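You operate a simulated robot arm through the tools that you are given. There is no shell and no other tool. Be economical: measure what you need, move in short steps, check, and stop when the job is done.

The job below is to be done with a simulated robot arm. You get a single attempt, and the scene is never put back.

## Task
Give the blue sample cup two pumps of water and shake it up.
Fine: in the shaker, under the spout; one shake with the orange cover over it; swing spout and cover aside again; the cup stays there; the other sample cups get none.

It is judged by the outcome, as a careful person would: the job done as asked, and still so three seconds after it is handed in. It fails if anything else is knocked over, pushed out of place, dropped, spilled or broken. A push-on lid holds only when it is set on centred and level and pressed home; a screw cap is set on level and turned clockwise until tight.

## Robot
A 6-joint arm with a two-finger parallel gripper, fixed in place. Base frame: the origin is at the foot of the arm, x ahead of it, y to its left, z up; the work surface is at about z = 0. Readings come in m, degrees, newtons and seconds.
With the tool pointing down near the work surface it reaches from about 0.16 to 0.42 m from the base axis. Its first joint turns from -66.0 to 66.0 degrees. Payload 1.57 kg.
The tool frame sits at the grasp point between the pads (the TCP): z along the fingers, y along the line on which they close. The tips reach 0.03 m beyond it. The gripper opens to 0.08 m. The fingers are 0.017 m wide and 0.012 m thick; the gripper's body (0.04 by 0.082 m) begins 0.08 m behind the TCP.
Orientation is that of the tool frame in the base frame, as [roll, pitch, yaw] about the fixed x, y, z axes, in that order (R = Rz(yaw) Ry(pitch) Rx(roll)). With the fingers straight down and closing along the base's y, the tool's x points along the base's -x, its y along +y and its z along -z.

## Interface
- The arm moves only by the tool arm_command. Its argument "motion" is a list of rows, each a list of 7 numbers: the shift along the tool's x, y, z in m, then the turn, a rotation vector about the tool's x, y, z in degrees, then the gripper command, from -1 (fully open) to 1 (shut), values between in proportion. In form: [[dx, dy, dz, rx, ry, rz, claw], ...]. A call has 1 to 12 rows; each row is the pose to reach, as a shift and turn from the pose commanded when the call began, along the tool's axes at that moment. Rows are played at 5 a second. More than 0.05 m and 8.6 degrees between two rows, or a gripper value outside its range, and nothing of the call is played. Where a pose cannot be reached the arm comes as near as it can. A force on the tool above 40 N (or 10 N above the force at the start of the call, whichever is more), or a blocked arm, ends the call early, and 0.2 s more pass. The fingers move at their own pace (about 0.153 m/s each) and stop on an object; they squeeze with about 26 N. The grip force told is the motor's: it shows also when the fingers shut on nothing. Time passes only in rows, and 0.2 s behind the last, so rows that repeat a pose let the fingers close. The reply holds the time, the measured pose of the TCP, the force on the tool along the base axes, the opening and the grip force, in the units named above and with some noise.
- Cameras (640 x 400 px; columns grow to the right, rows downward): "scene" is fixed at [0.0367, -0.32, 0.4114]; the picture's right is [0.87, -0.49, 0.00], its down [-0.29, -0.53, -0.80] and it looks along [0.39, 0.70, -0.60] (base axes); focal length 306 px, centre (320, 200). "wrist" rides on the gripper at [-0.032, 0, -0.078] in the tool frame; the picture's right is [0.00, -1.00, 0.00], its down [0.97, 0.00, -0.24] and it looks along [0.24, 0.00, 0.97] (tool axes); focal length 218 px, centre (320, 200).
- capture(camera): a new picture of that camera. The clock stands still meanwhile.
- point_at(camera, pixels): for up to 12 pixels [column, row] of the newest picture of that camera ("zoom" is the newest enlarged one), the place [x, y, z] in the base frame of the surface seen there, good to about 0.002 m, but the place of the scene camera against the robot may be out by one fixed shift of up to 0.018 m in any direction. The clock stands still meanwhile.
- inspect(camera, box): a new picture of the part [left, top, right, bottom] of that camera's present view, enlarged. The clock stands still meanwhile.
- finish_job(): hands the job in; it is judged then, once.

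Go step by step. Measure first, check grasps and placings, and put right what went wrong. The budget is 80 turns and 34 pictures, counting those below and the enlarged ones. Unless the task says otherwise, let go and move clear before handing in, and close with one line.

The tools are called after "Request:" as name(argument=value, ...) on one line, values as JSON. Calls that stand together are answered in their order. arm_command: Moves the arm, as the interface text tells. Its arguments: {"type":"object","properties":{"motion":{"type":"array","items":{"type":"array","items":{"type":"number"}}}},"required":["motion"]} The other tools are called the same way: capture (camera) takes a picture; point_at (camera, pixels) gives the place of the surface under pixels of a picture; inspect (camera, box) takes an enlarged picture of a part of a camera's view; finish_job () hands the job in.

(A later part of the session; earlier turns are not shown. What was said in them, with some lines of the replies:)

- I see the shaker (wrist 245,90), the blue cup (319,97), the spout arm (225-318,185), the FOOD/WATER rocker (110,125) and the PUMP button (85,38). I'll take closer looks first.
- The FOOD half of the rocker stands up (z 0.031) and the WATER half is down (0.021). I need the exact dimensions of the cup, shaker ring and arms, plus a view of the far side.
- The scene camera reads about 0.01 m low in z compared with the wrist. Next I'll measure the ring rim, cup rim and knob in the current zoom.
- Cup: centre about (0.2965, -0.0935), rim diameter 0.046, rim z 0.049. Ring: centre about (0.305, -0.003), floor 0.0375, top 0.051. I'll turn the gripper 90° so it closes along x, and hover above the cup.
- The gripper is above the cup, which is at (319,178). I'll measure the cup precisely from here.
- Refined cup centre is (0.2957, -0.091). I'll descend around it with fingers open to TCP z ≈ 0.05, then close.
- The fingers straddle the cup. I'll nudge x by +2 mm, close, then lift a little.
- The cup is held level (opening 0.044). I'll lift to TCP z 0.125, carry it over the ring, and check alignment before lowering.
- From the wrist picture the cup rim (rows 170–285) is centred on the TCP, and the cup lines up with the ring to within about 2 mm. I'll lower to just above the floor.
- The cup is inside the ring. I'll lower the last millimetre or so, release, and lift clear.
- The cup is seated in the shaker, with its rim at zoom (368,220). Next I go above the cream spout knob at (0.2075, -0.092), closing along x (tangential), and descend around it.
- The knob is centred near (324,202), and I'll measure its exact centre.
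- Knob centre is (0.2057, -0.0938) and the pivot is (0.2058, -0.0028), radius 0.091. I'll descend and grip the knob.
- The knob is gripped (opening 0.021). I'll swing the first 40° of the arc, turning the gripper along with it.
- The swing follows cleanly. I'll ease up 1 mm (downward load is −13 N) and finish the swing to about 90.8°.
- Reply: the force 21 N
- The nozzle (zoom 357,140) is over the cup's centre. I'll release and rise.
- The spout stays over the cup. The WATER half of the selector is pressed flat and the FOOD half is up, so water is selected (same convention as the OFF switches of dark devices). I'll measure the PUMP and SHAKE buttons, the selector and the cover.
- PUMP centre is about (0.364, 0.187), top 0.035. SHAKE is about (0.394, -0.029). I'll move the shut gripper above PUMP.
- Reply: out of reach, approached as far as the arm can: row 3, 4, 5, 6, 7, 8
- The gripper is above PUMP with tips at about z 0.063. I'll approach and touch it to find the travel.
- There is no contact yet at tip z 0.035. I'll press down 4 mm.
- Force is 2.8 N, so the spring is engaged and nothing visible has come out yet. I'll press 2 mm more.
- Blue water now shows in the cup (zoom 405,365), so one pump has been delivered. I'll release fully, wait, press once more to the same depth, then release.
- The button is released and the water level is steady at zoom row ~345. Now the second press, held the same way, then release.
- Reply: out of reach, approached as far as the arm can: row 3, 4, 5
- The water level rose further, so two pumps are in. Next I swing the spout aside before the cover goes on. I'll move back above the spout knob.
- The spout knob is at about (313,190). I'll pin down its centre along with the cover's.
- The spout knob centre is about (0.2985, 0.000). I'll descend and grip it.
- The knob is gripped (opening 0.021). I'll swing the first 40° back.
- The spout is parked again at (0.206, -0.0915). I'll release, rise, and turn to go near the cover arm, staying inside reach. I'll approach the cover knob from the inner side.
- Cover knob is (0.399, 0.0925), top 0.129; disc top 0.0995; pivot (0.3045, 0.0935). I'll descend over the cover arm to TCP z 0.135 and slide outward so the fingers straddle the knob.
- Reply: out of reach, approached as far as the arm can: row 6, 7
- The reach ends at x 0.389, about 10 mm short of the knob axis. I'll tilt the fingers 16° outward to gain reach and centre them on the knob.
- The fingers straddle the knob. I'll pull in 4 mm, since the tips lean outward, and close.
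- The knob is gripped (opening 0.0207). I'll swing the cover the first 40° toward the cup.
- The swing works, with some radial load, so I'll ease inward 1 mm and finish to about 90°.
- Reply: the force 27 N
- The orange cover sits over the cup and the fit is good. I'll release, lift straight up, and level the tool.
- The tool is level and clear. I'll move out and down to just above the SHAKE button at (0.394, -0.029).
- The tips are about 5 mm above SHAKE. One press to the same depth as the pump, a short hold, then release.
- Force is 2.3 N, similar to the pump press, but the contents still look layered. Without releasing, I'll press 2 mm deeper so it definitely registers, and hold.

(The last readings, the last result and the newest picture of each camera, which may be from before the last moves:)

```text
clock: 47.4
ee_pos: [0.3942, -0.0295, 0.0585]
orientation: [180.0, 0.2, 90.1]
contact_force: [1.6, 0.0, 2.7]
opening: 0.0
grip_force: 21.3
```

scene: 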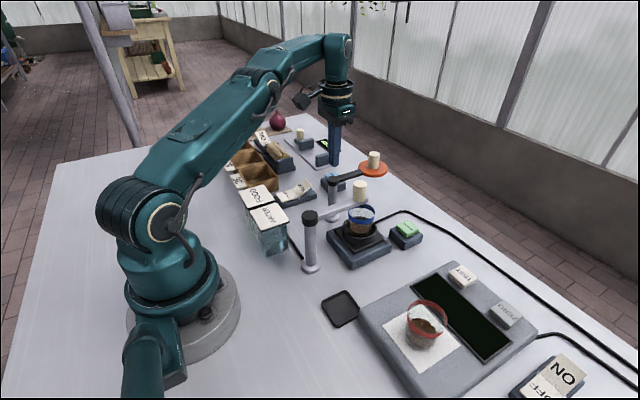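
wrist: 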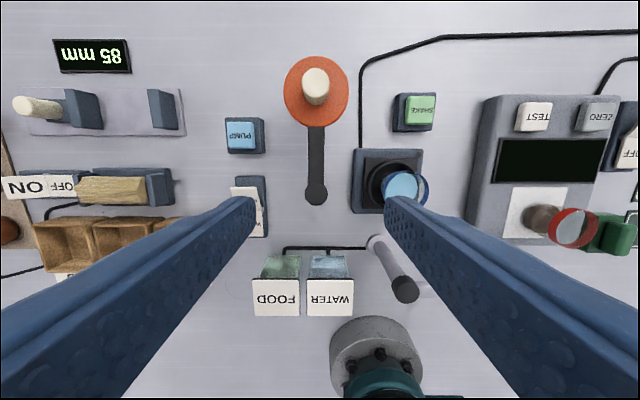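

The button is well depressed now (tip z 0.0285, 8 mm of travel). I'll release, rise and wait while the shaker runs.

Request:
arm_command(motion=[[0, 0, -0.01, 0, 0, 0, 1], [0, 0, -0.03, 0, 0, 0, 1], [0, 0, -0.03, 0, 0, 0, 1], [0, 0, -0.03, 0, 0, 0, 1], [0, 0, -0.03, 0, 0, 0, 1], [0, 0, -0.03, 0, 0, 0, 1], [0, 0, -0.03, 0, 0, 0, 1], [0, 0, -0.03, 0, 0, 0, 1]])

Request:
inspect(camera="scene", box=[320, 170, 440, 270])

```text
clock: 49.2
ee_pos: [0.3944, -0.0284, 0.09]
orientation: [-180.0, 0.2, 90.1]
contact_force: [0.4, 0.4, 0.0]
opening: 0.0001
grip_force: 21.3
```

```text
4.00 times, centred on (380, 220) of scene
```

zoom: 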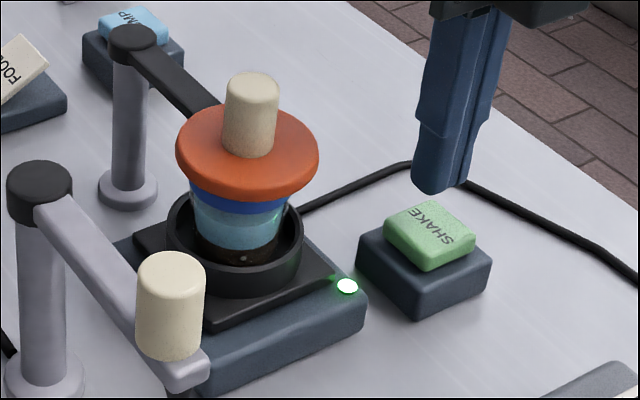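

The shaker's LED at (347,286) is lit and the cup is moving, so the shake is running. I'll move back above the cover knob and wait for it to end.

Request:
arm_command(motion=[[0, 0, -0.03, 0, 0, 0, 1], [0, -0.025, -0.06, 0, 0, 0, 1], [0, -0.035, -0.1, 0, 0, 0, 1], [0.015, -0.055, -0.125, 0, 0, 0, 1], [0.0315, -0.0893, -0.13, 0, 0, 0, -0.6], [0.0315, -0.0893, -0.13, 0, 0, 0, -0.6], [0.0315, -0.0893, -0.13, 0, 0, 0, -0.6], [0.0315, -0.0893, -0.13, 0, 0, 0, -0.6], [0.0315, -0.0893, -0.13, 0, 0, 0, -0.6], [0.0315, -0.0893, -0.13, 0, 0, 0, -0.6], [0.0315, -0.0893, -0.13, 0, 0, 0, -0.6], [0.0315, -0.0893, -0.13, 0, 0, 0, -0.6]])

Request:
arm_command(motion=[[0, 0, 0, 0, 0, 0, -0.6], [0, 0, 0, 0, 0, 0, -0.6], [0, 0, 0, 0, 0, 0, -0.6], [0, 0, 0, 0, 0, 0, -0.6], [0, 0, 0, 0, 0, 0, -0.6], [0, 0, 0, 0, 0, 0, -0.6], [0, 0, 0, 0, 0, 0, -0.6], [0, 0, 0, 0, 0, 0, -0.6], [0, 0, 0, 0, 0, 0, -0.6], [0, 0, 0, 0, 0, 0, -0.6], [0, 0, 0, 0, 0, 0, -0.6], [0, 0, 0, 0, 0, 0, -0.6]])

Request:
arm_command(motion=[[0, 0, 0, 0, 0, 0, -0.6], [0, 0, 0, 0, 0, 0, -0.6], [0, 0, 0, 0, 0, 0, -0.6], [0, 0, 0, 0, 0, 0, -0.6], [0, 0, 0, 0, 0, 0, -0.6], [0, 0, 0, 0, 0, 0, -0.6], [0, 0, 0, 0, 0, 0, -0.6], [0, 0, 0, 0, 0, 0, -0.6], [0, 0, 0, 0, 0, 0, -0.6], [0, 0, 0, 0, 0, 0, -0.6], [0, 0, 0, 0, 0, 0, -0.6], [0, 0, 0, 0, 0, 0, -0.6]])

Request:
capture(camera="wrist")

Request:
point_at(camera="wrist", pixels=[[320, 190], [320, 200], [320, 210], [305, 200], [335, 200], [320, 180], [310, 190], [330, 190], [310, 210], [330, 210], [320, 220], [320, 270]])

```text
clock: 51.8
ee_pos: [0.3048, 0.0026, 0.2189]
orientation: [180.0, 0.2, 90.2]
contact_force: [0.6, -0.5, -0.8]
opening: 0.064
grip_force: 0.0
```

```text
clock: 54.4
ee_pos: [0.3066, 0.0015, 0.2194]
orientation: [-180.0, 0.2, 90.2]
contact_force: [0.2, -0.1, 0.8]
opening: 0.0638
grip_force: 0.1
```

```text
clock: 57.0
ee_pos: [0.3045, 0.0025, 0.2186]
orientation: [-180.0, 0.2, 90.1]
contact_force: [-0.1, -0.8, -0.4]
opening: 0.064
grip_force: 0.2
```

```text
1 pictures are left
```

wrist: 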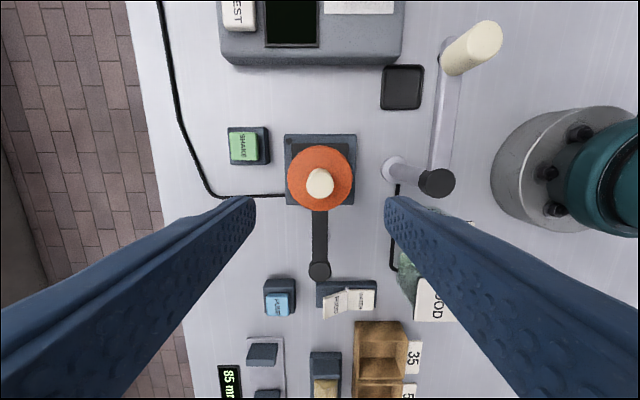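

```text
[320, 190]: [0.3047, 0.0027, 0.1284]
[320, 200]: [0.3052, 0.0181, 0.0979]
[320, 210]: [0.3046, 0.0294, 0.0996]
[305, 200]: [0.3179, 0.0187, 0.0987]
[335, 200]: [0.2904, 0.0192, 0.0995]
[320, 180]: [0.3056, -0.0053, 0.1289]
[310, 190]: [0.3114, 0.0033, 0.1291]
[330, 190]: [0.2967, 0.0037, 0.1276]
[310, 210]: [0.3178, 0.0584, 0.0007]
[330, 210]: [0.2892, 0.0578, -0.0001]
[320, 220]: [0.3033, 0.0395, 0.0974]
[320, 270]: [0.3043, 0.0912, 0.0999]
```

The shake is over: the LED corner at (292,142) is dark and the cup is still. The knob centre is about (0.305, -0.001). I'll tilt 16° as before, descend and grip.

Request:
arm_command(motion=[[0, 0, 0.02, 0, -8, 0, -0.6], [0, 0, 0.045, 0, -16, 0, -0.6], [0, 0, 0.07, 0, -16, 0, -0.6], [0, 0, 0.0825, 0, -16, 0, -0.6], [0, 0, 0.0825, 0, -16, 0, 0], [0, 0, 0.0825, 0, -16, 0, 1], [0, 0, 0.0825, 0, -16, 0, 1]])

```text
clock: 58.6
ee_pos: [0.3043, 0.0014, 0.137]
orientation: [180.0, 16.2, 90.0]
contact_force: [3.8, -1.9, -7.2]
opening: 0.0208
grip_force: 33.9
```

The cover knob is gripped. I'll swing it the first 40° back to its park position.

Request:
arm_command(motion=[[0.0009, 0.0127, -0.0002, -2.2, 0, -7.69, 1], [0.0034, 0.0251, -0.001, -4.41, 0, -15.38, 1], [0.0076, 0.037, -0.0022, -6.61, 0, -23.07, 1], [0.0133, 0.0482, -0.0038, -8.82, 0, -30.76, 1], [0.0205, 0.0585, -0.0059, -11.02, 0, -38.45, 1]])

```text
clock: 59.8
ee_pos: [0.3657, 0.0242, 0.1365]
orientation: [179.9, 16.4, 130.3]
contact_force: [15.0, -17.5, -6.4]
opening: 0.0205
grip_force: 33.6
```

The cover follows. I'll ease outward 1 mm and finish the swing.

Request:
arm_command(motion=[[-0.0001, 0.0128, 0, -2.2, 0, -7.69, 1], [0.0025, 0.0254, -0.0007, -4.41, 0, -15.38, 1], [0.0067, 0.0374, -0.0019, -6.61, 0, -23.07, 1], [0.0125, 0.0488, -0.0036, -8.82, 0, -30.76, 1], [0.0197, 0.0591, -0.0056, -11.02, 0, -38.45, 1], [0.0283, 0.0684, -0.0081, -13.23, 0, -46.14, 1], [0.0307, 0.0705, -0.0088, -13.78, 0, -48.07, 1], [0.0307, 0.0705, -0.0088, -13.78, 0, -48.07, 1]])

```text
clock: 61.6
ee_pos: [0.3978, 0.0945, 0.1379]
orientation: [-179.7, 16.2, -179.8]
contact_force: [11.2, -0.6, 13.3]
opening: 0.0208
grip_force: 33.7
```

The cover is parked at its original place. I'll release, back off inward, rise and level.

Request:
arm_command(motion=[[0, 0, 0, 0, 0, 0, 0], [0, 0, 0, 0, 0, 0, -0.6], [0, 0, 0, 0, 0, 0, -0.6], [0.0288, 0, -0.0083, 0, 0, 0, -0.6], [0.0577, 0, -0.0165, 0, 0, 0, -0.6], [0.0467, 0, -0.055, 0, 0, 0, -0.6], [0.0357, 0, -0.0934, 0, 0, 0, -0.6], [0.0357, 0, -0.0934, 0, 8, 0, -0.6], [0.0357, 0, -0.0934, 0, 16, 0, -0.6]])

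Request:
capture(camera="scene")

```text
clock: 63.6
ee_pos: [0.3365, 0.0939, 0.2158]
orientation: [-179.9, -0.1, -179.9]
contact_force: [-0.3, -0.2, 0.1]
opening: 0.0641
grip_force: 0.0
```

```text
0 pictures are left
```

scene: 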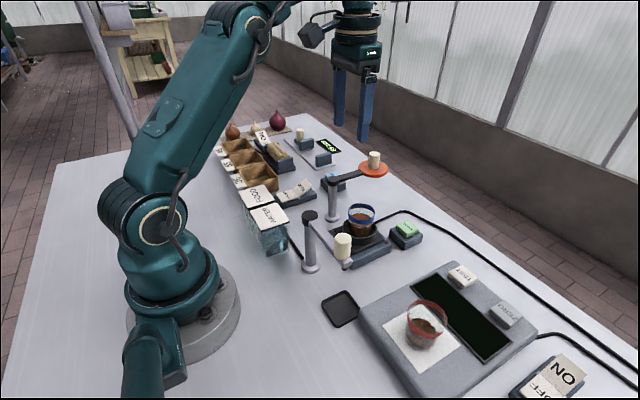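

The last picture shows the blue cup in the shaker with its contents mixed brown. The spout (343,248) and orange cover (373,168) are both swung aside, everything else is in place, and the arm is clear, so I'm handing the job in.

Request:
finish_job()

```text
The job is handed in.
```

The blue cup got two pumps of water and one shake under the orange cover; it's still in the shaker, the spout and cover are swung aside, and the other cups got none.
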